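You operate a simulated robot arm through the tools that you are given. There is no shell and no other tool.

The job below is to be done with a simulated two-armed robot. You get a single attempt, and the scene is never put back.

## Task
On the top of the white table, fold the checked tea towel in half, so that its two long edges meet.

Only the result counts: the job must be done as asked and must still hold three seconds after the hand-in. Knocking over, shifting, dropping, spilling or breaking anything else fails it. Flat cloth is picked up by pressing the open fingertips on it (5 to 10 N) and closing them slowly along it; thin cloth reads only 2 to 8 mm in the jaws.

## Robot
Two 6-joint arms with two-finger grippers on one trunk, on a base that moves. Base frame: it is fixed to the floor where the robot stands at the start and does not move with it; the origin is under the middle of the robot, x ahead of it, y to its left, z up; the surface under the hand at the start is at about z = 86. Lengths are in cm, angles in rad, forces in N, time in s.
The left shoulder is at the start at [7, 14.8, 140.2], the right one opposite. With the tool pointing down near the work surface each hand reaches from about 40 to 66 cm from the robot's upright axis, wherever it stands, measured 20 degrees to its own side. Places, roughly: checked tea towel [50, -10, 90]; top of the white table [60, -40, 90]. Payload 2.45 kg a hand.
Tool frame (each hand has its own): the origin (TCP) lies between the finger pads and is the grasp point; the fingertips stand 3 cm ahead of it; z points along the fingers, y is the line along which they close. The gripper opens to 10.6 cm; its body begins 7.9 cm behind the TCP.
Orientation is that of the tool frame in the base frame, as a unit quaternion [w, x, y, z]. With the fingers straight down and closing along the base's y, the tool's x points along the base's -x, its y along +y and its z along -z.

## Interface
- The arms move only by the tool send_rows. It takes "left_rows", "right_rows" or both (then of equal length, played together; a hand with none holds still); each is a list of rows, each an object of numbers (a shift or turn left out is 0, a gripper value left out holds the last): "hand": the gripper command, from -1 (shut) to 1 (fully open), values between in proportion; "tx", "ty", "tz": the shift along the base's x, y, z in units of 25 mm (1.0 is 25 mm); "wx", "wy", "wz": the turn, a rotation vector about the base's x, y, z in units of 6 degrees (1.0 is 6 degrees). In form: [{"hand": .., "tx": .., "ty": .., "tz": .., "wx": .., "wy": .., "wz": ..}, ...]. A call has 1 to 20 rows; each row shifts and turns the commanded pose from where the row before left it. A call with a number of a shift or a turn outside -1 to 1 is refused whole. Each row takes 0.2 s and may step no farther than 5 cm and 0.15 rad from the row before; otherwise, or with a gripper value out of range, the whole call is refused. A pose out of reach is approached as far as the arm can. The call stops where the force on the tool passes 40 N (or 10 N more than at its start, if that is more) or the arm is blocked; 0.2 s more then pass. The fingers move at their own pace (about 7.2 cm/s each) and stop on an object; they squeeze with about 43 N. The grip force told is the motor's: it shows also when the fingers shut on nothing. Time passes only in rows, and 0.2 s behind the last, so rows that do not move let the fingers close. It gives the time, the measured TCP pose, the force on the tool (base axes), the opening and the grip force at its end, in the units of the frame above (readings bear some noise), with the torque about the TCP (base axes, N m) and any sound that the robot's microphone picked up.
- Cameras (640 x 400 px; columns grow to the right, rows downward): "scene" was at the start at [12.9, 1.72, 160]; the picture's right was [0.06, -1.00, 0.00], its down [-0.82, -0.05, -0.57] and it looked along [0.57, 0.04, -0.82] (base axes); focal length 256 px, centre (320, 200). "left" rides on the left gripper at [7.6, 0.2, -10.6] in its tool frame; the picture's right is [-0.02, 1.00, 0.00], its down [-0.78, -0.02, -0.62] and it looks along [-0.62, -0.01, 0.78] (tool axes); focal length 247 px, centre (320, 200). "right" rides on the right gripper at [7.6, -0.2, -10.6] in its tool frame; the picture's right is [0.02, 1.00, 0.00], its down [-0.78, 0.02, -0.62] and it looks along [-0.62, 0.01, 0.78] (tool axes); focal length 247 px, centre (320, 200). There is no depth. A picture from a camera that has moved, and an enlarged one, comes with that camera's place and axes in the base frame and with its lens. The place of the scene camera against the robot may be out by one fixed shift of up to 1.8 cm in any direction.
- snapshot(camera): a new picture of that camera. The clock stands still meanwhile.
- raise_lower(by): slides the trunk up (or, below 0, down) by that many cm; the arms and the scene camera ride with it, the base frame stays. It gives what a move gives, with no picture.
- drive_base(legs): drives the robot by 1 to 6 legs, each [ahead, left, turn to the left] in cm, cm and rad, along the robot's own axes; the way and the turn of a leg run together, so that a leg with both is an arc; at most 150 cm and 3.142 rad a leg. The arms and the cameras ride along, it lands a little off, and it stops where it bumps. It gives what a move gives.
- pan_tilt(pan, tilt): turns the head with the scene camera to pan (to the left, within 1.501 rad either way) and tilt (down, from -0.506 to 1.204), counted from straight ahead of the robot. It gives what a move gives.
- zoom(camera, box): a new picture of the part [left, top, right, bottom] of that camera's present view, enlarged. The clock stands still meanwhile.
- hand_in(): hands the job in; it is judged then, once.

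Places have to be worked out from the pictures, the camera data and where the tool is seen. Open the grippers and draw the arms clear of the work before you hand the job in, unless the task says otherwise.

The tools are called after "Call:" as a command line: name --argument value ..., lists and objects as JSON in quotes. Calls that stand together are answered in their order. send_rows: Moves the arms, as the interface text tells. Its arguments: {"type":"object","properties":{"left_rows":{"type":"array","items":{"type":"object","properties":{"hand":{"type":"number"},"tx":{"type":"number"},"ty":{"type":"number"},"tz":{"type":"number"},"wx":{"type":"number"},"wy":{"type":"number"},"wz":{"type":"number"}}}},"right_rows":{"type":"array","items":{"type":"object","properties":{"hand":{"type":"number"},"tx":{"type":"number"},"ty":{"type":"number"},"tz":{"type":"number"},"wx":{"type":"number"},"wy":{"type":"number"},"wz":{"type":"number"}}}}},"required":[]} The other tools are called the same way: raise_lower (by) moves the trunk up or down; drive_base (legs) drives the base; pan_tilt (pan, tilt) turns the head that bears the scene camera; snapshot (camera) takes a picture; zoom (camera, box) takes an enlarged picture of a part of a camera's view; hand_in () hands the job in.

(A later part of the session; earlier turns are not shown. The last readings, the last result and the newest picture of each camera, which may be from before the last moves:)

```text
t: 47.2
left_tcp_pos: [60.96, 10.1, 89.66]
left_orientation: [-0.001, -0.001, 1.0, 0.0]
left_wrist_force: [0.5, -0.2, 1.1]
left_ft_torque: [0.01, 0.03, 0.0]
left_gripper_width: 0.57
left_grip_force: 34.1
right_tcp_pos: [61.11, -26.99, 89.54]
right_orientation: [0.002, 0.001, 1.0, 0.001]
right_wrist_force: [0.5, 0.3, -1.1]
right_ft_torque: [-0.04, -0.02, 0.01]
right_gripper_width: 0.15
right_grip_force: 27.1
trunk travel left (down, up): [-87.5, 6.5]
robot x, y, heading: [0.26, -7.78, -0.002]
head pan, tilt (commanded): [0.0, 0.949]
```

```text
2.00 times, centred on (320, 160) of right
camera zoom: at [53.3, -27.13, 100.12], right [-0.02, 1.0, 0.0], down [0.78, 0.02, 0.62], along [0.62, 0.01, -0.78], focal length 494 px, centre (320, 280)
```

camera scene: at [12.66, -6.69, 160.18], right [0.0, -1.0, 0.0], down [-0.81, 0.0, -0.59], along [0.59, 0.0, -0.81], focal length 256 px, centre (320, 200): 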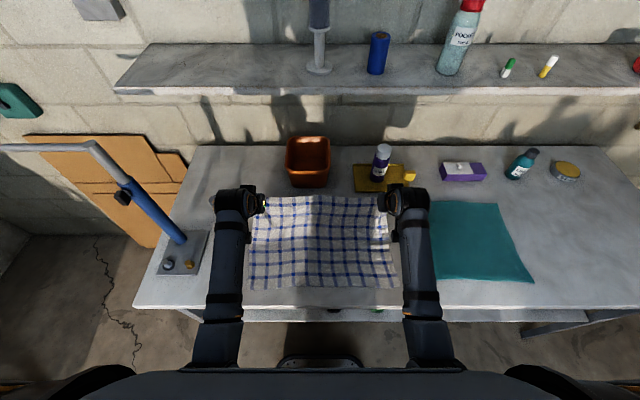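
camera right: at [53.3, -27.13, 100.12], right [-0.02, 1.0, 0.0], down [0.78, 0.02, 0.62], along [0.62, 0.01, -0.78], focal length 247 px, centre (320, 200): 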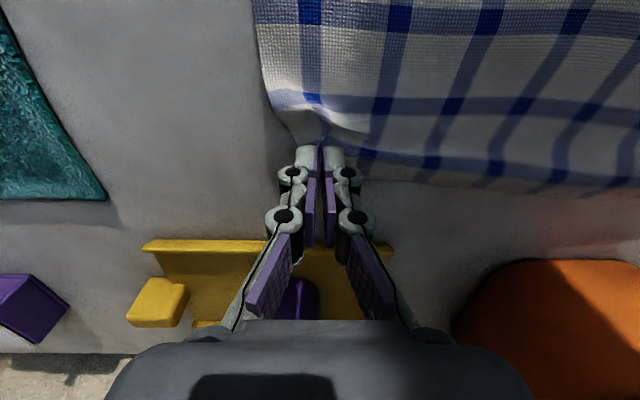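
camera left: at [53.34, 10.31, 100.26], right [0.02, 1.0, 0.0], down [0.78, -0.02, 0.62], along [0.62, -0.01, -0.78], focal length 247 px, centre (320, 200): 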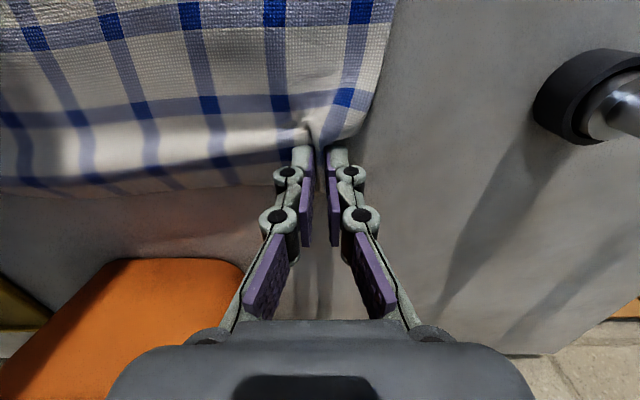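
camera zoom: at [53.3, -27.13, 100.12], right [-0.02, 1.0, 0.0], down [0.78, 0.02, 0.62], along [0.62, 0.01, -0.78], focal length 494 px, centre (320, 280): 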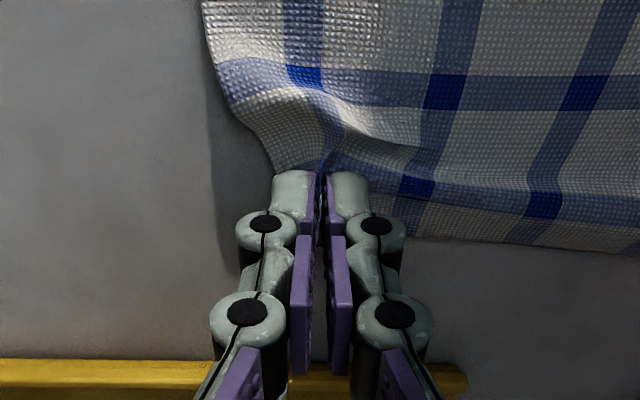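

The left jaws hold well behind the edge, with cloth sticking out past the pads, while the right holds only the rim. I'll open the left hand, lift off and see where its edge lies.

Call:
send_rows --left_rows '[{"hand": -0.7}, {"hand": -0.4}, {"hand": -0.2}, {"hand": 0.0}, {"tz": 0.3}, {"tz": 0.4}, {"tz": 0.5}, {"tz": 0.4}, {"tx": 0}]'

Call:
zoom --camera "left" --box '[200, 40, 440, 240]'

Call:
snapshot --camera "left"

```text
t: 49.2
left_tcp_pos: [61.1, 9.99, 93.66]
left_orientation: [-0.001, -0.001, 1.0, 0.0]
left_wrist_force: [0.5, 0.4, 0.1]
left_ft_torque: [-0.01, -0.02, 0.02]
left_gripper_width: 5.29
left_grip_force: 0.0
right_tcp_pos: [61.13, -27.02, 89.54]
right_orientation: [0.001, -0.001, 1.0, 0.0]
right_wrist_force: [0.0, -0.3, -1.7]
right_ft_torque: [0.01, 0.04, -0.05]
right_gripper_width: 0.56
right_grip_force: 41.5
trunk travel left (down, up): [-87.5, 6.5]
robot x, y, heading: [0.08, -7.99, 0.004]
head pan, tilt (commanded): [0.0, 0.949]
```

```text
2.00 times, centred on (320, 140) of left
camera zoom: at [53.36, 10.28, 104.14], right [0.02, 1.0, 0.0], down [0.78, -0.02, 0.62], along [0.62, -0.01, -0.78], focal length 494 px, centre (320, 320)
```

zoom: 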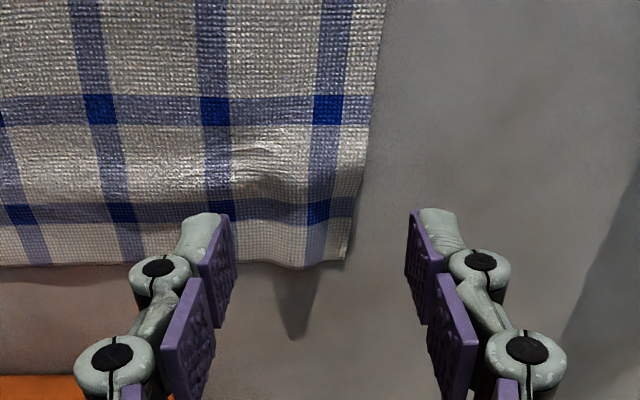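

```text
taken
camera left: at [53.36, 10.28, 104.14], right [0.02, 1.0, 0.0], down [0.78, -0.02, 0.62], along [0.62, -0.01, -0.78], focal length 247 px, centre (320, 200)
```

left: 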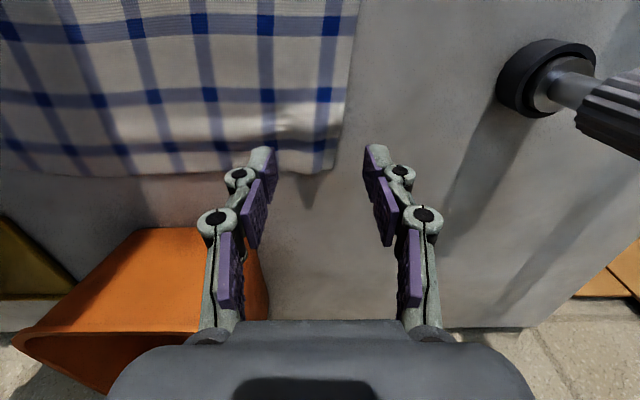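

On release the cloth flattened by itself. The left far corner now lies at about (64.0, 11.2), with the edge at x≈64. I'll move the left hand to about (63.6, 8.6) with a 3 cm opening so it catches only the last centimetre, checking that the arm reaches.

Call:
send_rows --left_rows '[{"hand": -0.434, "tx": 0.25, "ty": -0.14, "tz": -0.2}, {"tx": 0.25, "ty": -0.14, "tz": -0.2}, {"tx": 0.25, "ty": -0.14, "tz": -0.2}, {"tx": 0.25, "ty": -0.14, "tz": -0.2}, {"tz": -0.2}, {"tx": 0}]'

Call:
zoom --camera "left" --box '[200, 40, 440, 240]'

```text
t: 50.6
left_tcp_pos: [63.1, 8.73, 91.24]
left_orientation: [0.002, -0.002, 1.0, -0.001]
left_wrist_force: [-1.0, -0.2, -0.1]
left_ft_torque: [-0.01, 0.04, 0.04]
left_gripper_width: 2.99
left_grip_force: 0.0
left hand out of reach, approached as far as the arm can: row 4
right_tcp_pos: [61.21, -26.83, 89.45]
right_orientation: [0.002, 0.0, 1.0, 0.001]
right_wrist_force: [-1.3, -0.6, 4.8]
right_ft_torque: [-0.02, -0.02, 0.01]
right_gripper_width: 0.14
right_grip_force: 33.5
trunk travel left (down, up): [-87.5, 6.5]
robot x, y, heading: [0.49, -7.83, -0.002]
head pan, tilt (commanded): [0.0, 0.949]
```

```text
2.00 times, centred on (320, 140) of left
camera zoom: at [55.4, 8.95, 101.9], right [0.02, 1.0, 0.0], down [0.78, -0.02, 0.62], along [0.62, -0.01, -0.78], focal length 494 px, centre (320, 320)
```

zoom: 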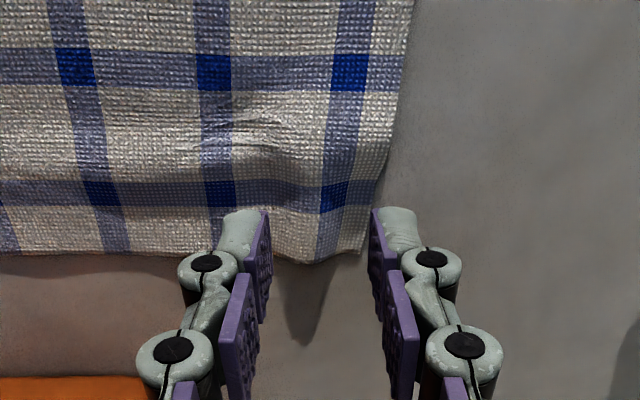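

The left arm is at its reach limit there. I'll release the right hand too (so both can be regripped the same way), lift both, and move the robot 3 cm forward; the base front is still well short of the table.

Call:
send_rows --left_rows '[{"tz": 0.3}, {"tz": 0.4}, {"tz": 0.4}, {"tz": 0.4}, {"tz": 0.4}, {"tz": 0.4}, {"tz": 0.2}, {"tx": -0.2}, {"tx": 0}]' --right_rows '[{"hand": -0.7}, {"hand": -0.4}, {"hand": -0.2}, {"hand": 0.0}, {"tz": 0.3}, {"tz": 0.4}, {"tz": 0.5}, {"tz": 0.5}, {"tx": 0}]'

Call:
drive_base --legs '[[3, 0, 0]]'

Call:
snapshot --camera "scene"

Call:
snapshot --camera "left"

Call:
snapshot --camera "right"

```text
t: 52.6
left_tcp_pos: [65.26, 8.56, 96.64]
left_orientation: [-0.001, 0.0, 1.0, 0.0]
left_wrist_force: [-1.3, 0.6, 0.6]
left_ft_torque: [0.01, -0.02, -0.01]
left_gripper_width: 2.99
left_grip_force: 0.0
left hand out of reach, approached as far as the arm can: row 2, 3, 4, 5, 6, 8
right_tcp_pos: [61.14, -26.92, 93.79]
right_orientation: [0.0, -0.001, 1.0, 0.0]
right_wrist_force: [-0.2, 0.1, 0.3]
right_ft_torque: [0.01, 0.03, 0.02]
right_gripper_width: 5.3
right_grip_force: 0.1
trunk travel left (down, up): [-87.5, 6.5]
robot x, y, heading: [0.51, -7.96, -0.004]
head pan, tilt (commanded): [0.0, 0.949]
```

```text
t: 53.5
left_tcp_pos: [67.56, 8.53, 97.01]
left_orientation: [0.002, -0.001, 1.0, 0.0]
left_wrist_force: [-1.0, -0.1, 0.5]
left_ft_torque: [0.02, -0.09, 0.03]
left_gripper_width: 3.01
left_grip_force: 0.0
right_tcp_pos: [63.41, -26.92, 94.18]
right_orientation: [0.004, 0.001, 1.0, 0.0]
right_wrist_force: [-1.1, 0.6, 0.6]
right_ft_torque: [-0.01, -0.08, -0.02]
right_gripper_width: 5.3
right_grip_force: 0.1
trunk travel left (down, up): [-87.5, 6.5]
robot x, y, heading: [3.11, -8.1, 0.002]
head pan, tilt (commanded): [0.0, 0.949]
```

```text
taken
camera scene: at [15.36, -6.72, 160.21], right [0.0, -1.0, 0.0], down [-0.81, 0.0, -0.59], along [0.59, 0.0, -0.81], focal length 256 px, centre (320, 200)
```

scene: 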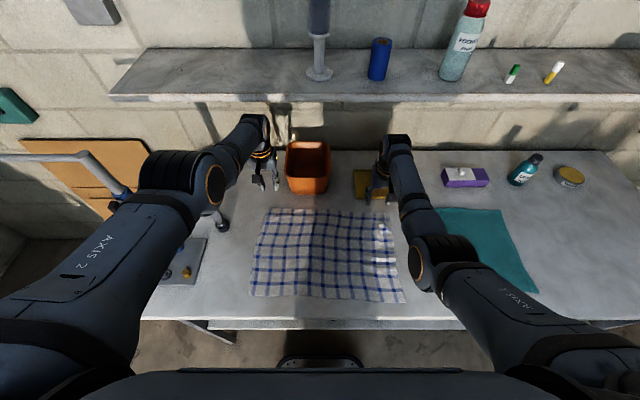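

```text
taken
camera left: at [59.84, 8.74, 107.64], right [0.02, 1.0, 0.0], down [0.78, -0.02, 0.62], along [0.62, -0.01, -0.78], focal length 247 px, centre (320, 200)
```

left: 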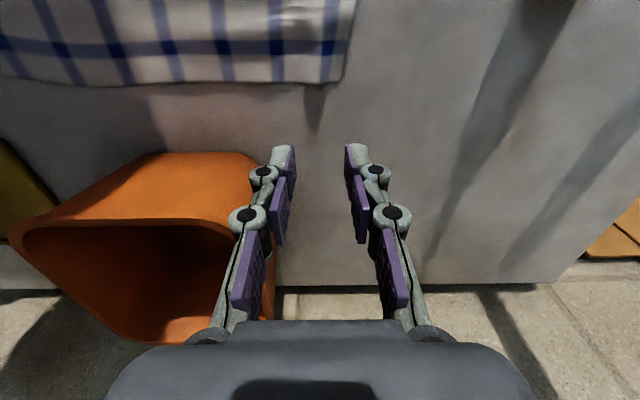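

```text
taken
camera right: at [55.76, -27.11, 104.69], right [-0.02, 1.0, 0.0], down [0.78, 0.02, 0.63], along [0.63, 0.01, -0.78], focal length 247 px, centre (320, 200)
```

right: 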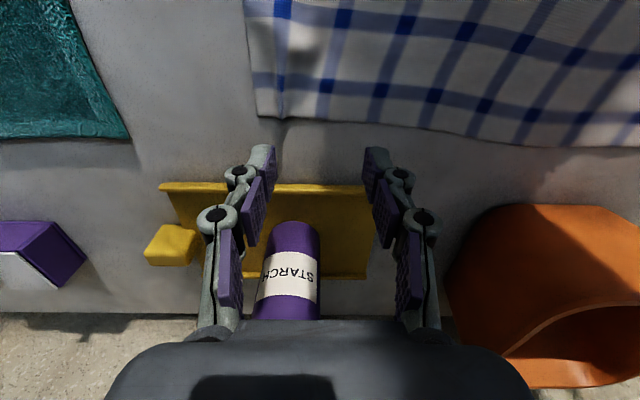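

The left hand drifted further forward than wanted and is close to the orange bin, so I'll pull it straight back 3 cm first. Then I'll measure the towel's corners.

Call:
send_rows --left_rows '[{"tx": -0.4}, {"tx": -0.4}, {"tx": -0.4}, {"tx": 0}]'

Call:
zoom --camera "scene" --box '[230, 190, 420, 310]'

Call:
snapshot --camera "left"

```text
t: 54.5
left_tcp_pos: [67.77, 8.28, 95.58]
left_orientation: [-0.003, -0.001, 1.0, 0.0]
left_wrist_force: [0.9, 0.3, 0.1]
left_ft_torque: [-0.02, 0.01, -0.03]
left_gripper_width: 2.99
left_grip_force: 0.2
left hand out of reach, approached as far as the arm can: row 1, 2, 3
right_tcp_pos: [64.14, -26.88, 93.84]
right_orientation: [0.0, 0.0, 1.0, 0.001]
right_wrist_force: [0.1, -0.2, 0.0]
right_ft_torque: [-0.01, 0.02, -0.02]
right_gripper_width: 5.27
right_grip_force: 0.0
trunk travel left (down, up): [-87.5, 6.5]
robot x, y, heading: [3.06, -7.74, -0.0]
head pan, tilt (commanded): [0.0, 0.949]
```

```text
3.33 times, centred on (325, 250) of scene
camera zoom: at [16.41, -6.72, 160.11], right [0.0, -1.0, 0.0], down [-0.81, 0.0, -0.58], along [0.58, 0.0, -0.81], focal length 855 px, centre (303, 33)
```

zoom: 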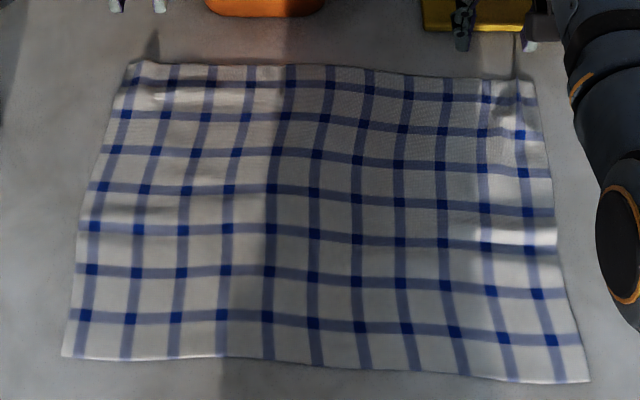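

```text
taken
camera left: at [60.1, 8.53, 106.24], right [0.02, 1.0, 0.0], down [0.79, -0.02, 0.62], along [0.62, -0.01, -0.79], focal length 247 px, centre (320, 200)
```

left: 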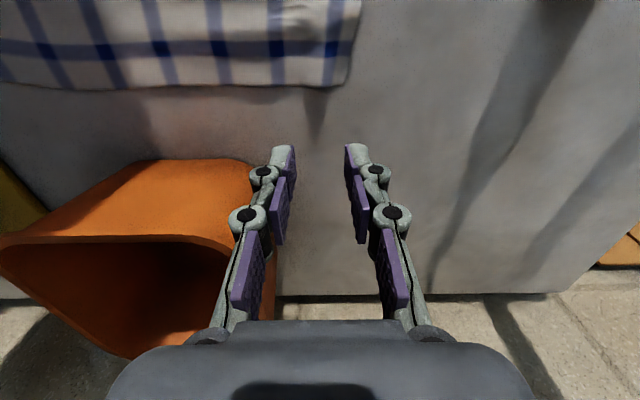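

The left arm still reports out of reach and didn't move back, so its commanded pose must still lie beyond. I'll keep stepping it back in small steps.

Call:
send_rows --left_rows '[{"tx": -0.4}, {"tx": -0.4}, {"tx": -0.4}, {"tx": 0}]'

```text
t: 55.5
left_tcp_pos: [67.27, 7.92, 94.6]
left_orientation: [-0.002, -0.001, 1.0, 0.0]
left_wrist_force: [0.4, 0.9, -0.5]
left_ft_torque: [-0.01, -0.02, 0.0]
left_gripper_width: 3.0
left_grip_force: 0.0
left hand out of reach, approached as far as the arm can: row 1, 2, 3
right_tcp_pos: [64.15, -26.86, 93.83]
right_orientation: [0.001, 0.0, 1.0, 0.0]
right_wrist_force: [-0.4, -0.5, -0.3]
right_ft_torque: [-0.03, 0.0, 0.02]
right_gripper_width: 5.29
right_grip_force: 0.2
trunk travel left (down, up): [-87.5, 6.5]
robot x, y, heading: [3.4, -8.06, 0.004]
head pan, tilt (commanded): [0.0, 0.949]
```

The arm looks fully stretched (its wrist is at the very edge of its reach sphere), and the solver is struggling to fold it back. I'll look at it.

Call:
snapshot --camera "scene"

Call:
snapshot --camera "left"

```text
taken
camera scene: at [16.31, -6.72, 160.12], right [0.0, -1.0, 0.0], down [-0.81, 0.0, -0.58], along [0.58, 0.0, -0.81], focal length 256 px, centre (320, 200)
```

scene: 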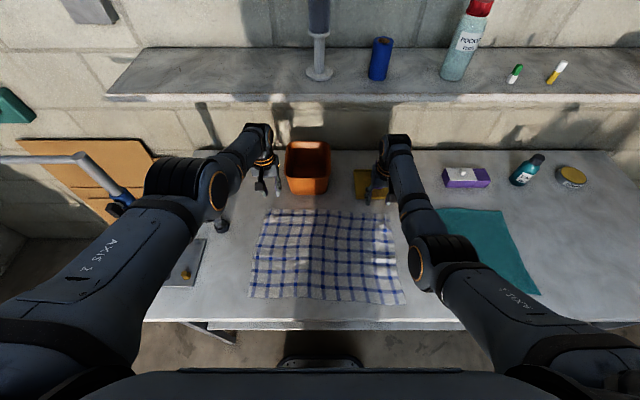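

```text
taken
camera left: at [59.57, 8.23, 105.24], right [0.02, 1.0, 0.0], down [0.79, -0.02, 0.62], along [0.62, -0.01, -0.79], focal length 247 px, centre (320, 200)
```

left: 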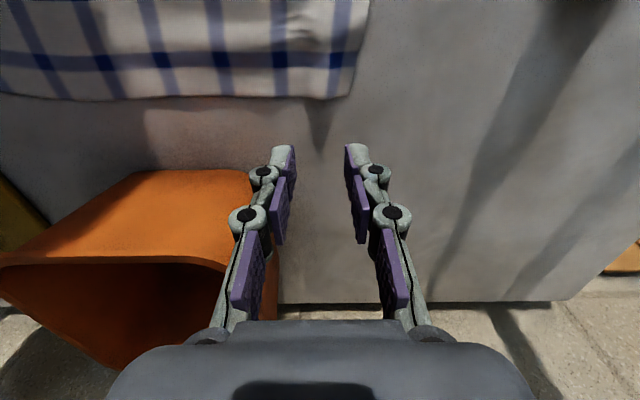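

The left arm's elbow has swung outward but is clear of everything; the solver seems stuck at a limit from when I raised it at full stretch. I'll lower it slightly, toward the last pose it reached cleanly, to let it recover.

Call:
send_rows --left_rows '[{"tz": -0.2}, {"tz": -0.2}, {"tx": 0}]'

```text
t: 56.3
left_tcp_pos: [66.99, 8.08, 93.67]
left_orientation: [-0.002, -0.001, 1.0, 0.0]
left_wrist_force: [0.8, -0.4, 1.1]
left_ft_torque: [0.03, -0.01, -0.02]
left_gripper_width: 3.0
left_grip_force: 0.1
left hand out of reach, approached as far as the arm can: row 2
right_tcp_pos: [64.2, -26.96, 93.76]
right_orientation: [0.001, -0.001, 1.0, 0.001]
right_wrist_force: [0.3, -0.1, 0.6]
right_ft_torque: [0.0, -0.01, -0.01]
right_gripper_width: 5.3
right_grip_force: 0.0
trunk travel left (down, up): [-87.5, 6.5]
robot x, y, heading: [2.87, -7.98, -0.004]
head pan, tilt (commanded): [0.0, 0.949]
```

It followed the downward move. I'll try a small retreat combined with a slight outward shift to see which directions it accepts.

Call:
send_rows --left_rows '[{"tx": -0.2, "ty": 0.2}, {"tx": -0.2, "ty": 0.2}, {"tx": 0}]'

```text
t: 57.1
left_tcp_pos: [66.82, 9.0, 93.36]
left_orientation: [-0.003, -0.001, 1.0, 0.0]
left_wrist_force: [1.3, -0.2, -0.5]
left_ft_torque: [-0.02, 0.0, 0.03]
left_gripper_width: 3.01
left_grip_force: 0.0
left hand out of reach, approached as far as the arm can: row 1, 2
right_tcp_pos: [64.11, -26.9, 93.92]
right_orientation: [0.002, 0.0, 1.0, 0.0]
right_wrist_force: [-0.3, -0.4, -0.4]
right_ft_torque: [-0.01, -0.01, 0.01]
right_gripper_width: 5.3
right_grip_force: 0.0
trunk travel left (down, up): [-87.5, 6.5]
robot x, y, heading: [3.23, -8.17, 0.003]
head pan, tilt (commanded): [0.0, 0.949]
```

The arm is essentially straight, so inward moves barely register. A larger commanded retreat may make the elbow bend, and it moves away from the bin either way.

Call:
send_rows --left_rows '[{"tx": -1.0}, {"tx": -1.0}, {"tx": 0}]'

```text
t: 57.9
left_tcp_pos: [65.79, 8.74, 91.39]
left_orientation: [-0.004, -0.001, 1.0, 0.0]
left_wrist_force: [-1.0, 0.2, -0.3]
left_ft_torque: [-0.02, 0.01, 0.02]
left_gripper_width: 3.01
left_grip_force: 0.1
left hand out of reach, approached as far as the arm can: row 1, 2
right_tcp_pos: [64.12, -26.96, 93.87]
right_orientation: [0.002, 0.0, 1.0, 0.001]
right_wrist_force: [-0.7, 0.1, 0.4]
right_ft_torque: [-0.01, -0.04, -0.02]
right_gripper_width: 5.29
right_grip_force: 0.0
trunk travel left (down, up): [-87.5, 6.5]
robot x, y, heading: [3.3, -7.97, 0.002]
head pan, tilt (commanded): [0.0, 0.949]
```

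It slid along its reach sphere instead. I'll command a purely inward pull toward the shoulder (back and up together) so nothing goes sideways.

Call:
send_rows --left_rows '[{"tx": -0.9, "tz": 0.42}, {"tx": -0.9, "tz": 0.42}, {"tx": -0.9, "tz": 0.42}, {"tx": 0}]'

```text
t: 58.9
left_tcp_pos: [65.81, 8.45, 91.26]
left_orientation: [-0.003, -0.001, 1.0, -0.001]
left_wrist_force: [-0.2, -0.4, -0.3]
left_ft_torque: [-0.01, 0.02, -0.01]
left_gripper_width: 3.0
left_grip_force: 0.0
left hand out of reach, approached as far as the arm can: row 1, 2, 3
right_tcp_pos: [64.15, -26.84, 93.84]
right_orientation: [0.001, 0.0, 1.0, 0.001]
right_wrist_force: [0.1, -0.2, 0.6]
right_ft_torque: [0.01, -0.01, -0.01]
right_gripper_width: 5.31
right_grip_force: 0.1
trunk travel left (down, up): [-87.5, 6.5]
robot x, y, heading: [3.42, -8.01, -0.003]
head pan, tilt (commanded): [0.0, 0.949]
```

It is stuck radially, so first I'll shift the left hand sideways (+y) away from the bin for safety while I work the arm loose. That direction moved freely before.

Call:
send_rows --left_rows '[{"ty": 0.5}, {"ty": 0.5}, {"ty": 0.5}, {"tx": 0}]'

Call:
snapshot --camera "left"

```text
t: 59.9
left_tcp_pos: [65.97, 12.3, 91.16]
left_orientation: [-0.002, -0.001, 1.0, 0.0]
left_wrist_force: [-0.2, -0.3, 0.0]
left_ft_torque: [0.0, -0.03, 0.01]
left_gripper_width: 2.97
left_grip_force: 0.0
right_tcp_pos: [64.07, -26.87, 93.81]
right_orientation: [0.001, 0.0, 1.0, 0.0]
right_wrist_force: [0.3, -1.1, 0.2]
right_ft_torque: [0.01, 0.01, -0.02]
right_gripper_width: 5.28
right_grip_force: 0.0
trunk travel left (down, up): [-87.5, 6.5]
robot x, y, heading: [3.26, -8.12, -0.003]
head pan, tilt (commanded): [0.0, 0.949]
```

```text
taken
camera left: at [58.3, 12.49, 101.88], right [0.02, 1.0, 0.0], down [0.79, -0.02, 0.62], along [0.62, -0.01, -0.79], focal length 247 px, centre (320, 200)
```

left: 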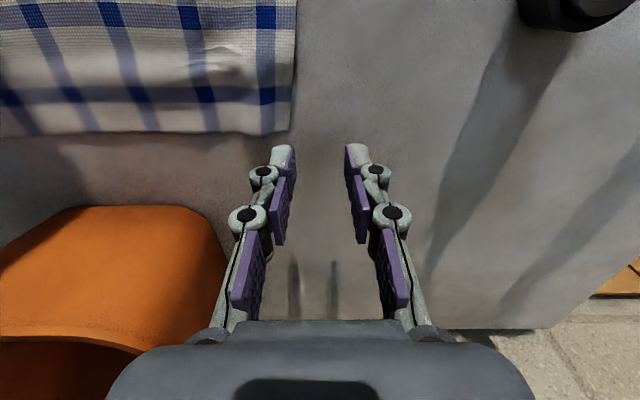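

That move wasn't flagged at all. Now I'll try a small retreat from here.

Call:
send_rows --left_rows '[{"tx": -0.2}, {"tx": -0.2}, {"tx": 0}]'

```text
t: 60.7
left_tcp_pos: [65.79, 12.23, 91.14]
left_orientation: [-0.002, -0.001, 1.0, 0.0]
left_wrist_force: [-1.1, -0.1, -0.3]
left_ft_torque: [0.0, -0.02, -0.03]
left_gripper_width: 3.0
left_grip_force: 0.0
left hand out of reach, approached as far as the arm can: row 1, 2
right_tcp_pos: [64.01, -27.06, 93.86]
right_orientation: [0.002, 0.0, 1.0, 0.001]
right_wrist_force: [-0.1, 0.5, 0.0]
right_ft_torque: [-0.02, -0.04, 0.0]
right_gripper_width: 5.28
right_grip_force: 0.0
trunk travel left (down, up): [-87.5, 6.5]
robot x, y, heading: [3.33, -8.09, -0.003]
head pan, tilt (commanded): [0.0, 0.949]
```

It's at a straight-arm singularity. I also worked out that the shelf's front edge is near (71.6, z 124), so I must not raise the arm here. Instead I'll tilt the fingers back toward the robot: that keeps the wrist where it is, swings the hand away from the wall, and gives room to re-bend the elbow.

Call:
send_rows --left_rows '[{"tx": -0.77, "tz": 0.03, "wy": 0.8}, {"tx": -0.764, "tz": 0.1, "wy": 0.8}, {"tx": -0.754, "tz": 0.16, "wy": 0.8}, {"tx": 0}]'

Call:
snapshot --camera "scene"

```text
t: 61.7
left_tcp_pos: [60.37, 12.29, 91.58]
left_orientation: [-0.129, -0.001, 0.992, 0.0]
left_wrist_force: [-0.3, -0.7, 0.4]
left_ft_torque: [0.01, 0.02, 0.02]
left_gripper_width: 3.01
left_grip_force: 0.0
left hand out of reach, approached as far as the arm can: row 3
right_tcp_pos: [64.07, -26.9, 93.83]
right_orientation: [0.002, 0.001, 1.0, 0.001]
right_wrist_force: [0.2, 0.5, -0.6]
right_ft_torque: [-0.03, -0.01, -0.01]
right_gripper_width: 5.3
right_grip_force: 0.1
trunk travel left (down, up): [-87.5, 6.5]
robot x, y, heading: [3.74, -7.87, 0.001]
head pan, tilt (commanded): [0.0, 0.949]
```

```text
taken
camera scene: at [16.3, -6.72, 160.12], right [0.0, -1.0, 0.0], down [-0.81, 0.0, -0.58], along [0.58, 0.0, -0.81], focal length 256 px, centre (320, 200)
```

scene: 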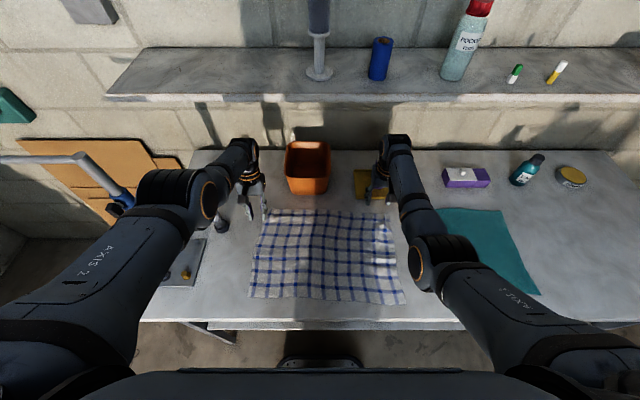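

That works: the hand came back to (60.4, 12.3) with a 15° tilt. I'll continue the tilt, then lower the wrist along its arc to bend the elbow the right way.

Call:
send_rows --left_rows '[{"tx": -0.738, "tz": 0.2, "wy": 0.8}, {"tx": -0.716, "tz": 0.26, "wy": 0.8}, {"tx": -0.69, "tz": 0.32, "wy": 0.8}, {"tx": 0}]'

```text
t: 62.7
left_tcp_pos: [55.17, 12.18, 93.48]
left_orientation: [-0.252, 0.0, 0.968, 0.001]
left_wrist_force: [0.0, 0.1, -0.2]
left_ft_torque: [0.02, 0.01, 0.0]
left_gripper_width: 3.01
left_grip_force: 0.0
right_tcp_pos: [64.04, -26.9, 93.96]
right_orientation: [0.003, 0.0, 1.0, 0.001]
right_wrist_force: [-0.3, -0.3, -0.5]
right_ft_torque: [0.01, -0.02, -0.02]
right_gripper_width: 5.31
right_grip_force: 0.0
trunk travel left (down, up): [-87.5, 6.5]
robot x, y, heading: [3.38, -7.83, -0.002]
head pan, tilt (commanded): [0.0, 0.949]
```

No limit flags now. I'll lower along the wrist arc by 2.5 cm, then try pulling inward.

Call:
send_rows --left_rows '[{"tx": -0.15, "tz": -0.33}, {"tx": -0.15, "tz": -0.33}, {"tx": -0.15, "tz": -0.33}, {"tx": 0}]'

Call:
send_rows --left_rows '[{"tx": -0.36, "tz": 0.17}, {"tx": -0.36, "tz": 0.17}, {"tx": -0.36, "tz": 0.17}, {"tx": 0}]'

```text
t: 63.7
left_tcp_pos: [53.95, 12.14, 91.02]
left_orientation: [-0.251, -0.001, 0.968, 0.0]
left_wrist_force: [-1.3, 0.8, -0.6]
left_ft_torque: [0.01, -0.02, 0.0]
left_gripper_width: 2.96
left_grip_force: 0.1
right_tcp_pos: [64.07, -26.93, 93.8]
right_orientation: [0.001, 0.0, 1.0, 0.001]
right_wrist_force: [-1.1, -0.6, -0.3]
right_ft_torque: [0.01, -0.02, 0.02]
right_gripper_width: 5.3
right_grip_force: 0.1
trunk travel left (down, up): [-87.5, 6.5]
robot x, y, heading: [3.22, -8.02, -0.003]
head pan, tilt (commanded): [0.0, 0.949]
```

```text
t: 64.7
left_tcp_pos: [53.97, 12.15, 90.99]
left_orientation: [-0.251, 0.0, 0.968, 0.001]
left_wrist_force: [0.5, 0.3, 0.6]
left_ft_torque: [0.01, 0.02, -0.01]
left_gripper_width: 2.98
left_grip_force: 0.0
left hand out of reach, approached as far as the arm can: row 1, 2, 3
right_tcp_pos: [64.27, -26.95, 93.82]
right_orientation: [0.002, 0.0, 1.0, 0.001]
right_wrist_force: [-0.7, -1.0, -0.5]
right_ft_torque: [0.0, -0.01, -0.01]
right_gripper_width: 5.33
right_grip_force: 0.1
trunk travel left (down, up): [-87.5, 6.5]
robot x, y, heading: [3.62, -7.91, -0.003]
head pan, tilt (commanded): [0.0, 0.949]
```

Comparing the arms in the picture, the bent right elbow hangs below the shoulder–wrist line, so it's raising that bends it correctly, without any inward demand at the same time. I'll go up purely along the arc, then test inward (the wrist stays well under the shelf).

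Call:
send_rows --left_rows '[{"tx": 0.17, "tz": 0.33}, {"tx": 0.17, "tz": 0.33}, {"tx": 0.17, "tz": 0.33}, {"tx": 0}]'

Call:
send_rows --left_rows '[{"tx": -0.2, "tz": 0.1}, {"tx": -0.2, "tz": 0.1}, {"tx": -0.2, "tz": 0.1}, {"tx": 0}]'

```text
t: 65.7
left_tcp_pos: [55.3, 12.25, 93.5]
left_orientation: [-0.251, -0.001, 0.968, 0.0]
left_wrist_force: [0.8, 0.0, 0.1]
left_ft_torque: [0.02, 0.0, 0.03]
left_gripper_width: 3.01
left_grip_force: 0.1
right_tcp_pos: [64.1, -26.84, 93.75]
right_orientation: [0.002, 0.0, 1.0, 0.001]
right_wrist_force: [0.0, 0.3, 0.0]
right_ft_torque: [0.0, 0.03, 0.03]
right_gripper_width: 5.3
right_grip_force: 0.2
trunk travel left (down, up): [-87.5, 6.5]
robot x, y, heading: [3.27, -7.86, -0.004]
head pan, tilt (commanded): [0.0, 0.949]
```

```text
t: 66.7
left_tcp_pos: [55.26, 12.32, 93.58]
left_orientation: [-0.252, -0.001, 0.968, 0.001]
left_wrist_force: [-0.2, 0.0, 0.1]
left_ft_torque: [0.06, 0.02, -0.02]
left_gripper_width: 3.0
left_grip_force: 0.1
left hand out of reach, approached as far as the arm can: row 1, 2, 3
right_tcp_pos: [64.02, -26.91, 93.89]
right_orientation: [0.001, 0.0, 1.0, 0.0]
right_wrist_force: [-0.7, 0.1, 0.2]
right_ft_torque: [0.01, -0.04, 0.03]
right_gripper_width: 5.3
right_grip_force: 0.0
trunk travel left (down, up): [-87.5, 6.5]
robot x, y, heading: [3.18, -7.94, 0.002]
head pan, tilt (commanded): [0.0, 0.949]
```

Still stuck with 5 mm steps. At a straight elbow even a small inward step needs a big elbow change, which may be refused per row, so I'll try very small inward steps (0.5 mm each).

Call:
send_rows --left_rows '[{"tx": -0.01, "tz": 0.005}, {"tx": -0.01, "tz": 0.005}, {"tx": -0.015, "tz": 0.007}, {"tx": -0.015, "tz": 0.007}, {"tx": -0.02, "tz": 0.009}, {"tx": -0.02, "tz": 0.009}, {"tx": -0.03, "tz": 0.014}, {"tx": -0.03, "tz": 0.014}, {"tx": -0.04, "tz": 0.018}, {"tx": -0.05, "tz": 0.023}, {"tx": -0.06, "tz": 0.028}, {"tx": -0.08, "tz": 0.037}, {"tx": 0}]'

```text
t: 69.5
left_tcp_pos: [55.32, 12.22, 93.56]
left_orientation: [-0.253, -0.001, 0.968, 0.001]
left_wrist_force: [-0.5, 0.5, -0.8]
left_ft_torque: [-0.02, 0.0, 0.0]
left_gripper_width: 2.98
left_grip_force: 0.0
left hand out of reach, approached as far as the arm can: row 7, 10, 12
right_tcp_pos: [64.08, -26.93, 93.9]
right_orientation: [0.002, 0.0, 1.0, 0.001]
right_wrist_force: [-0.2, 0.1, -0.5]
right_ft_torque: [-0.01, -0.01, -0.03]
right_gripper_width: 5.3
right_grip_force: 0.1
trunk travel left (down, up): [-87.5, 6.5]
robot x, y, heading: [3.25, -8.14, -0.002]
head pan, tilt (commanded): [0.0, 0.949]
```

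Even tiny inward steps do nothing: the elbow is exactly straight. A long upward swing should bend it, but the shelf is in the way here, so I'll raise the right hand a little and back the robot 17 cm to get clear space first.

Call:
send_rows --right_rows '[{"tz": 0.5}, {"tz": 0.5}, {"tz": 0.5}, {"tx": 0}]'

Call:
drive_base --legs '[[-17, 0, 0]]'

Call:
snapshot --camera "scene"

```text
t: 70.5
left_tcp_pos: [55.39, 12.17, 93.52]
left_orientation: [-0.252, -0.001, 0.968, 0.001]
left_wrist_force: [0.4, 0.5, 0.4]
left_ft_torque: [0.02, 0.03, -0.01]
left_gripper_width: 2.98
left_grip_force: 0.1
right_tcp_pos: [64.05, -26.85, 97.61]
right_orientation: [0.002, 0.0, 1.0, 0.001]
right_wrist_force: [0.0, -0.7, 0.1]
right_ft_torque: [0.05, 0.0, -0.03]
right_gripper_width: 5.31
right_grip_force: 0.1
trunk travel left (down, up): [-87.5, 6.5]
robot x, y, heading: [3.53, -7.83, 0.001]
head pan, tilt (commanded): [0.0, 0.949]
```

```text
t: 72.0
left_tcp_pos: [38.3, 12.27, 93.32]
left_orientation: [-0.253, 0.0, 0.967, 0.0]
left_wrist_force: [0.4, -0.4, 0.3]
left_ft_torque: [0.02, 0.01, 0.0]
left_gripper_width: 3.0
left_grip_force: 0.1
right_tcp_pos: [47.24, -26.86, 97.4]
right_orientation: [0.0, -0.001, 1.0, 0.001]
right_wrist_force: [0.2, 0.4, -0.9]
right_ft_torque: [0.0, 0.02, 0.0]
right_gripper_width: 5.31
right_grip_force: 0.0
trunk travel left (down, up): [-87.5, 6.5]
robot x, y, heading: [-13.72, -7.61, 0.0]
head pan, tilt (commanded): [0.0, 0.949]
```

```text
taken
camera scene: at [-0.35, -6.71, 160.08], right [0.0, -1.0, 0.0], down [-0.81, 0.0, -0.58], along [0.58, 0.0, -0.81], focal length 256 px, centre (320, 200)
```

scene: 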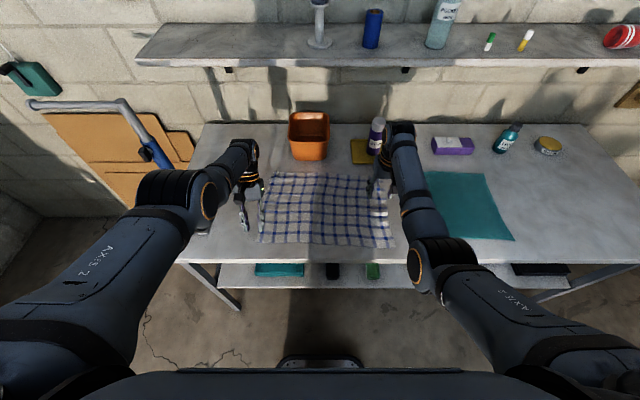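

Clear of the shelf now. I'll swing the left hand up along its reach arc about 20 cm, then test moving inward.

Call:
send_rows --left_rows '[{"tx": 0.34, "tz": 0.72}, {"tx": 0.32, "tz": 0.73}, {"tx": 0.3, "tz": 0.74}, {"tx": 0.27, "tz": 0.75}, {"tx": 0.25, "tz": 0.76}, {"tx": 0.22, "tz": 0.77}, {"tx": 0.2, "tz": 0.775}, {"tx": 0.17, "tz": 0.78}, {"tx": 0.15, "tz": 0.786}, {"tx": 0.12, "tz": 0.79}, {"tx": 0}]'

Call:
send_rows --left_rows '[{"tx": -0.1}, {"tx": -0.1}, {"tx": -0.1}, {"tx": -0.1}, {"tx": 0}]'

```text
t: 74.3
left_tcp_pos: [44.14, 12.2, 112.52]
left_orientation: [-0.253, -0.001, 0.967, 0.001]
left_wrist_force: [0.0, 0.1, 0.7]
left_ft_torque: [-0.01, 0.01, -0.01]
left_gripper_width: 2.98
left_grip_force: 0.2
right_tcp_pos: [47.08, -26.9, 97.53]
right_orientation: [0.002, 0.0, 1.0, 0.0]
right_wrist_force: [0.2, 0.1, 0.3]
right_ft_torque: [0.01, -0.02, -0.02]
right_gripper_width: 5.28
right_grip_force: 0.0
trunk travel left (down, up): [-87.5, 6.5]
robot x, y, heading: [-13.51, -8.08, 0.0]
head pan, tilt (commanded): [0.0, 0.949]
```

```text
t: 75.5
left_tcp_pos: [44.18, 12.18, 112.6]
left_orientation: [-0.251, -0.002, 0.968, 0.0]
left_wrist_force: [0.8, 0.4, 0.1]
left_ft_torque: [0.01, 0.0, 0.01]
left_gripper_width: 3.01
left_grip_force: 0.2
left hand out of reach, approached as far as the arm can: row 1, 3
right_tcp_pos: [46.99, -26.8, 97.57]
right_orientation: [0.001, 0.0, 1.0, 0.0]
right_wrist_force: [-0.6, 0.1, -0.2]
right_ft_torque: [-0.03, 0.01, 0.02]
right_gripper_width: 5.29
right_grip_force: 0.0
trunk travel left (down, up): [-87.5, 6.5]
robot x, y, heading: [-13.67, -7.95, 0.004]
head pan, tilt (commanded): [0.0, 0.949]
```

Still straight, so I'll try the opposite: swing back down the same arc and test inward again.

Call:
send_rows --left_rows '[{"tx": -0.12, "tz": -0.79}, {"tx": -0.15, "tz": -0.786}, {"tx": -0.17, "tz": -0.78}, {"tx": -0.2, "tz": -0.775}, {"tx": -0.22, "tz": -0.77}, {"tx": -0.25, "tz": -0.76}, {"tx": -0.27, "tz": -0.75}, {"tx": -0.3, "tz": -0.74}, {"tx": 0}]'

Call:
send_rows --left_rows '[{"tx": -0.3, "tz": 0.13}, {"tx": -0.3, "tz": 0.13}, {"tx": -0.3, "tz": 0.13}, {"tx": 0}]'

```text
t: 77.5
left_tcp_pos: [39.79, 12.16, 96.99]
left_orientation: [-0.253, 0.0, 0.968, 0.001]
left_wrist_force: [0.6, 0.0, -0.8]
left_ft_torque: [-0.01, 0.01, -0.02]
left_gripper_width: 2.98
left_grip_force: 0.1
right_tcp_pos: [47.05, -26.95, 97.58]
right_orientation: [0.002, 0.001, 1.0, 0.001]
right_wrist_force: [0.1, -0.1, -0.6]
right_ft_torque: [0.01, -0.01, -0.01]
right_gripper_width: 5.3
right_grip_force: 0.0
trunk travel left (down, up): [-87.5, 6.5]
robot x, y, heading: [-13.65, -7.94, -0.002]
head pan, tilt (commanded): [0.0, 0.949]
```

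```text
t: 78.5
left_tcp_pos: [39.75, 12.31, 97.03]
left_orientation: [-0.253, -0.001, 0.967, 0.0]
left_wrist_force: [0.7, 0.4, 1.4]
left_ft_torque: [0.03, 0.01, -0.03]
left_gripper_width: 3.02
left_grip_force: 0.1
left hand out of reach, approached as far as the arm can: row 1, 2, 3
right_tcp_pos: [47.04, -26.78, 97.5]
right_orientation: [0.002, 0.0, 1.0, 0.001]
right_wrist_force: [-0.2, 0.1, -0.3]
right_ft_torque: [-0.01, 0.0, 0.01]
right_gripper_width: 5.3
right_grip_force: 0.1
trunk travel left (down, up): [-87.5, 6.5]
robot x, y, heading: [-13.81, -7.93, 0.001]
head pan, tilt (commanded): [0.0, 0.949]
```

Working through the joint geometry: pure arc moves leave the elbow untouched, but tilting the fingers forward together with a small inward shift should make it bend. I'll try that.

Call:
send_rows --left_rows '[{"tx": 0.49, "tz": -0.25, "wy": -0.8}, {"tx": 0.516, "tz": -0.19, "wy": -0.8}, {"tx": 0.538, "tz": -0.13, "wy": -0.8}, {"tx": 0}]'

Call:
send_rows --left_rows '[{"tx": -0.2, "tz": 0.09}, {"tx": -0.2, "tz": 0.09}, {"tx": 0}]'

```text
t: 79.5
left_tcp_pos: [44.95, 12.15, 95.09]
left_orientation: [-0.129, 0.0, 0.992, 0.0]
left_wrist_force: [-0.2, -0.2, -0.4]
left_ft_torque: [0.01, -0.04, -0.01]
left_gripper_width: 2.99
left_grip_force: 0.0
left hand out of reach, approached as far as the arm can: row 1, 2, 3
right_tcp_pos: [46.98, -26.84, 97.51]
right_orientation: [0.001, 0.001, 1.0, 0.001]
right_wrist_force: [-0.4, -0.3, 0.4]
right_ft_torque: [0.04, 0.02, -0.03]
right_gripper_width: 5.28
right_grip_force: 0.1
trunk travel left (down, up): [-87.5, 6.5]
robot x, y, heading: [-13.54, -8.26, 0.0]
head pan, tilt (commanded): [0.0, 0.949]
```

```text
t: 80.3
left_tcp_pos: [44.79, 12.12, 95.03]
left_orientation: [-0.13, -0.001, 0.991, 0.0]
left_wrist_force: [0.2, -0.1, -0.8]
left_ft_torque: [0.03, -0.01, 0.01]
left_gripper_width: 2.99
left_grip_force: 0.0
left hand out of reach, approached as far as the arm can: row 1, 2
right_tcp_pos: [46.97, -26.92, 97.64]
right_orientation: [0.002, 0.0, 1.0, 0.001]
right_wrist_force: [-0.7, -1.0, -0.1]
right_ft_torque: [-0.01, -0.03, -0.02]
right_gripper_width: 5.28
right_grip_force: 0.0
trunk travel left (down, up): [-87.5, 6.5]
robot x, y, heading: [-13.92, -8.18, 0.001]
head pan, tilt (commanded): [0.0, 0.949]
```

No effect in that direction; I'll try the opposite tilt with a small inward shift.

Call:
send_rows --left_rows '[{"tx": -0.94, "tz": 0.3, "wy": 0.8}, {"tx": -0.92, "tz": 0.36, "wy": 0.8}, {"tx": -0.89, "tz": 0.42, "wy": 0.8}, {"tx": 0}]'

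Call:
send_rows --left_rows '[{"tx": -0.2, "tz": 0.09}, {"tx": -0.2, "tz": 0.09}, {"tx": 0}]'

```text
t: 81.3
left_tcp_pos: [39.67, 12.11, 96.98]
left_orientation: [-0.254, -0.001, 0.967, 0.001]
left_wrist_force: [0.0, 0.0, 0.1]
left_ft_torque: [0.0, -0.02, -0.01]
left_gripper_width: 2.98
left_grip_force: 0.1
left hand out of reach, approached as far as the arm can: row 1, 2, 3
right_tcp_pos: [46.98, -26.86, 97.52]
right_orientation: [0.002, 0.0, 1.0, 0.001]
right_wrist_force: [-0.2, 0.4, 0.0]
right_ft_torque: [0.02, -0.01, 0.0]
right_gripper_width: 5.3
right_grip_force: 0.1
trunk travel left (down, up): [-87.5, 6.5]
robot x, y, heading: [-13.31, -7.91, -0.001]
head pan, tilt (commanded): [0.0, 0.949]
```

```text
t: 82.2
left_tcp_pos: [39.84, 12.16, 96.99]
left_orientation: [-0.253, -0.001, 0.968, 0.0]
left_wrist_force: [-0.5, 0.1, 0.1]
left_ft_torque: [0.05, 0.0, 0.01]
left_gripper_width: 3.02
left_grip_force: 0.1
left hand out of reach, approached as far as the arm can: row 1, 2
right_tcp_pos: [47.04, -26.87, 97.54]
right_orientation: [0.001, -0.001, 1.0, 0.0]
right_wrist_force: [-0.3, 0.3, 0.6]
right_ft_torque: [0.02, -0.02, -0.02]
right_gripper_width: 5.3
right_grip_force: 0.1
trunk travel left (down, up): [-87.5, 6.5]
robot x, y, heading: [-13.78, -7.85, 0.002]
head pan, tilt (commanded): [0.0, 0.949]
```

I'll try a stronger version: the largest forward tilt per row combined with a large inward pull.

Call:
send_rows --left_rows '[{"tx": -0.44, "tz": 0.24, "wy": -1.0}, {"tx": -0.44, "tz": 0.24, "wy": -1.0}, {"tx": -0.44, "tz": 0.24, "wy": -1.0}, {"tx": -0.44, "tz": 0.24, "wy": -1.0}, {"tx": -0.5, "tz": 0.24}, {"tx": 0}]'

Call:
snapshot --camera "scene"

```text
t: 83.5
left_tcp_pos: [48.33, 11.7, 93.97]
left_orientation: [-0.045, -0.001, 0.999, 0.0]
left_wrist_force: [1.2, 0.0, -0.2]
left_ft_torque: [0.04, 0.01, 0.0]
left_gripper_width: 2.99
left_grip_force: 0.1
left hand out of reach, approached as far as the arm can: row 1, 2, 3, 4, 5
right_tcp_pos: [47.0, -26.87, 97.56]
right_orientation: [0.002, 0.001, 1.0, 0.001]
right_wrist_force: [-0.1, 0.5, -0.6]
right_ft_torque: [0.06, 0.02, 0.0]
right_gripper_width: 5.3
right_grip_force: 0.1
trunk travel left (down, up): [-87.5, 6.5]
robot x, y, heading: [-13.82, -8.06, -0.002]
head pan, tilt (commanded): [0.0, 0.949]
```

```text
taken
camera scene: at [-0.77, -6.71, 160.12], right [0.0, -1.0, 0.0], down [-0.81, 0.0, -0.58], along [0.58, 0.0, -0.81], focal length 256 px, centre (320, 200)
```

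scene: 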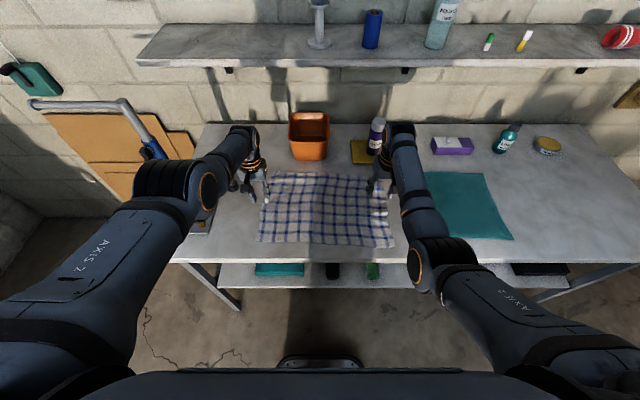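

The wrist may have come in very slightly. I'll repeat inward pulls from here, and compare.

Call:
send_rows --left_rows '[{"tx": -0.9, "tz": 0.35}, {"tx": -0.9, "tz": 0.35}, {"tx": -0.9, "tz": 0.35}, {"tx": 0}]'

```text
t: 84.5
left_tcp_pos: [48.14, 11.65, 93.93]
left_orientation: [-0.046, -0.001, 0.999, 0.0]
left_wrist_force: [-0.2, 0.6, 0.0]
left_ft_torque: [-0.05, 0.03, 0.01]
left_gripper_width: 3.01
left_grip_force: 0.2
left hand out of reach, approached as far as the arm can: row 1, 2, 3
right_tcp_pos: [47.08, -26.87, 97.54]
right_orientation: [0.002, 0.0, 1.0, 0.001]
right_wrist_force: [0.1, 0.6, -0.1]
right_ft_torque: [0.01, 0.02, -0.03]
right_gripper_width: 5.28
right_grip_force: 0.0
trunk travel left (down, up): [-87.5, 6.5]
robot x, y, heading: [-13.97, -8.1, -0.0]
head pan, tilt (commanded): [0.0, 0.949]
```

I'll check whether the elbow moves at all by commanding a small outward step, which is safe here.

Call:
send_rows --left_rows '[{"tx": 0.2, "tz": -0.08}, {"tx": 0.2, "tz": -0.08}, {"tx": 0}]'

Call:
send_rows --left_rows '[{"wz": 1.0}, {"wz": 1.0}, {"wz": 1.0}, {"tx": 0}]'

```text
t: 85.3
left_tcp_pos: [48.41, 11.73, 93.87]
left_orientation: [-0.045, 0.0, 0.999, 0.0]
left_wrist_force: [-0.3, 0.4, -0.9]
left_ft_torque: [-0.02, 0.01, -0.02]
left_gripper_width: 2.99
left_grip_force: 0.1
left hand out of reach, approached as far as the arm can: row 1, 2
right_tcp_pos: [46.99, -26.84, 97.61]
right_orientation: [0.001, 0.0, 1.0, 0.001]
right_wrist_force: [0.0, -1.0, -0.2]
right_ft_torque: [-0.01, -0.02, 0.0]
right_gripper_width: 5.33
right_grip_force: 0.0
trunk travel left (down, up): [-87.5, 6.5]
robot x, y, heading: [-13.84, -7.66, -0.002]
head pan, tilt (commanded): [0.0, 0.949]
```

```text
t: 86.3
left_tcp_pos: [48.37, 11.71, 93.8]
left_orientation: [-0.044, -0.158, 0.986, -0.008]
left_wrist_force: [-0.4, -0.4, -0.1]
left_ft_torque: [0.0, 0.01, 0.01]
left_gripper_width: 3.02
left_grip_force: 0.1
right_tcp_pos: [47.0, -26.86, 97.57]
right_orientation: [0.002, 0.0, 1.0, 0.001]
right_wrist_force: [0.3, 0.3, -0.2]
right_ft_torque: [0.02, -0.02, -0.01]
right_gripper_width: 5.31
right_grip_force: 0.2
trunk travel left (down, up): [-87.5, 6.5]
robot x, y, heading: [-13.6, -8.07, 0.0]
head pan, tilt (commanded): [0.0, 0.949]
```

The arm is at maximum extension, but the last forward-tilt series did move it in slightly. A longer tilt series should bend the elbow enough, so I'll first tilt the fingers well back (undoing the test yaw), then sweep forward with a steady inward pull.

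Call:
send_rows --left_rows '[{"tx": -0.954, "tz": 0.137, "wy": 1.0, "wz": -0.75}, {"tx": -0.935, "tz": 0.236, "wy": 1.0, "wz": -0.75}, {"tx": -0.905, "tz": 0.333, "wy": 1.0, "wz": -0.75}, {"tx": -0.865, "tz": 0.426, "wy": 1.0, "wz": -0.75}, {"tx": -0.816, "tz": 0.514, "wy": 1.0}, {"tx": -0.758, "tz": 0.596, "wy": 1.0}, {"tx": 0}]'

```text
t: 88.0
left_tcp_pos: [35.91, 11.64, 99.15]
left_orientation: [-0.35, 0.003, 0.936, 0.032]
left_wrist_force: [0.7, 0.0, 0.3]
left_ft_torque: [-0.01, -0.02, -0.02]
left_gripper_width: 3.02
left_grip_force: 0.0
left hand out of reach, approached as far as the arm can: row 3, 6
right_tcp_pos: [47.06, -26.95, 97.57]
right_orientation: [0.001, 0.001, 1.0, 0.001]
right_wrist_force: [-0.2, -0.2, -0.3]
right_ft_torque: [0.01, -0.02, 0.02]
right_gripper_width: 5.32
right_grip_force: 0.0
trunk travel left (down, up): [-87.5, 6.5]
robot x, y, heading: [-13.76, -7.82, -0.001]
head pan, tilt (commanded): [0.0, 0.949]
```

Now the forward sweep with a steady inward pull on every row.

Call:
send_rows --left_rows '[{"tx": 0.32, "tz": -0.42, "wy": -1.0}, {"tx": 0.376, "tz": -0.344, "wy": -1.0}, {"tx": 0.428, "tz": -0.256, "wy": -1.0}, {"tx": 0.464, "tz": -0.16, "wy": -1.0}, {"tx": 0.496, "tz": -0.064, "wy": -1.0}, {"tx": 0.516, "tz": 0.032, "wy": -1.0}, {"tx": 0.524, "tz": 0.136, "wy": -1.0}, {"tx": 0.52, "tz": 0.236, "wy": -1.0}, {"tx": 0.508, "tz": 0.336, "wy": -1.0}, {"tx": 0.488, "tz": 0.432, "wy": -1.0}, {"tx": 0}]'

Call:
send_rows --left_rows '[{"tx": -0.5, "tz": 0.2}, {"tx": -0.5, "tz": 0.2}, {"tx": -0.5, "tz": 0.2}, {"tx": 0}]'

```text
t: 90.3
left_tcp_pos: [57.09, 11.05, 94.85]
left_orientation: [0.167, -0.014, 0.985, 0.03]
left_wrist_force: [0.0, 0.3, 0.0]
left_ft_torque: [-0.02, -0.01, 0.02]
left_gripper_width: 2.99
left_grip_force: 0.1
left hand out of reach, approached as far as the arm can: row 1, 2, 3, 4, 5, 6, 7, 8, 9, 10
right_tcp_pos: [47.08, -26.81, 97.54]
right_orientation: [0.002, 0.0, 1.0, 0.0]
right_wrist_force: [-0.5, 0.4, -0.3]
right_ft_torque: [0.0, 0.0, 0.0]
right_gripper_width: 5.33
right_grip_force: 0.0
trunk travel left (down, up): [-87.5, 6.5]
robot x, y, heading: [-13.84, -7.52, 0.002]
head pan, tilt (commanded): [0.0, 0.949]
```

```text
t: 91.3
left_tcp_pos: [57.04, 11.07, 94.84]
left_orientation: [0.166, -0.013, 0.986, 0.03]
left_wrist_force: [-0.1, -0.3, -0.6]
left_ft_torque: [-0.02, -0.02, -0.01]
left_gripper_width: 3.0
left_grip_force: 0.0
left hand out of reach, approached as far as the arm can: row 1, 2, 3
right_tcp_pos: [46.97, -26.89, 97.52]
right_orientation: [0.001, 0.0, 1.0, 0.001]
right_wrist_force: [0.2, 0.8, 0.9]
right_ft_torque: [0.0, 0.01, -0.02]
right_gripper_width: 5.3
right_grip_force: 0.1
trunk travel left (down, up): [-87.5, 6.5]
robot x, y, heading: [-13.67, -8.05, -0.002]
head pan, tilt (commanded): [0.0, 0.949]
```

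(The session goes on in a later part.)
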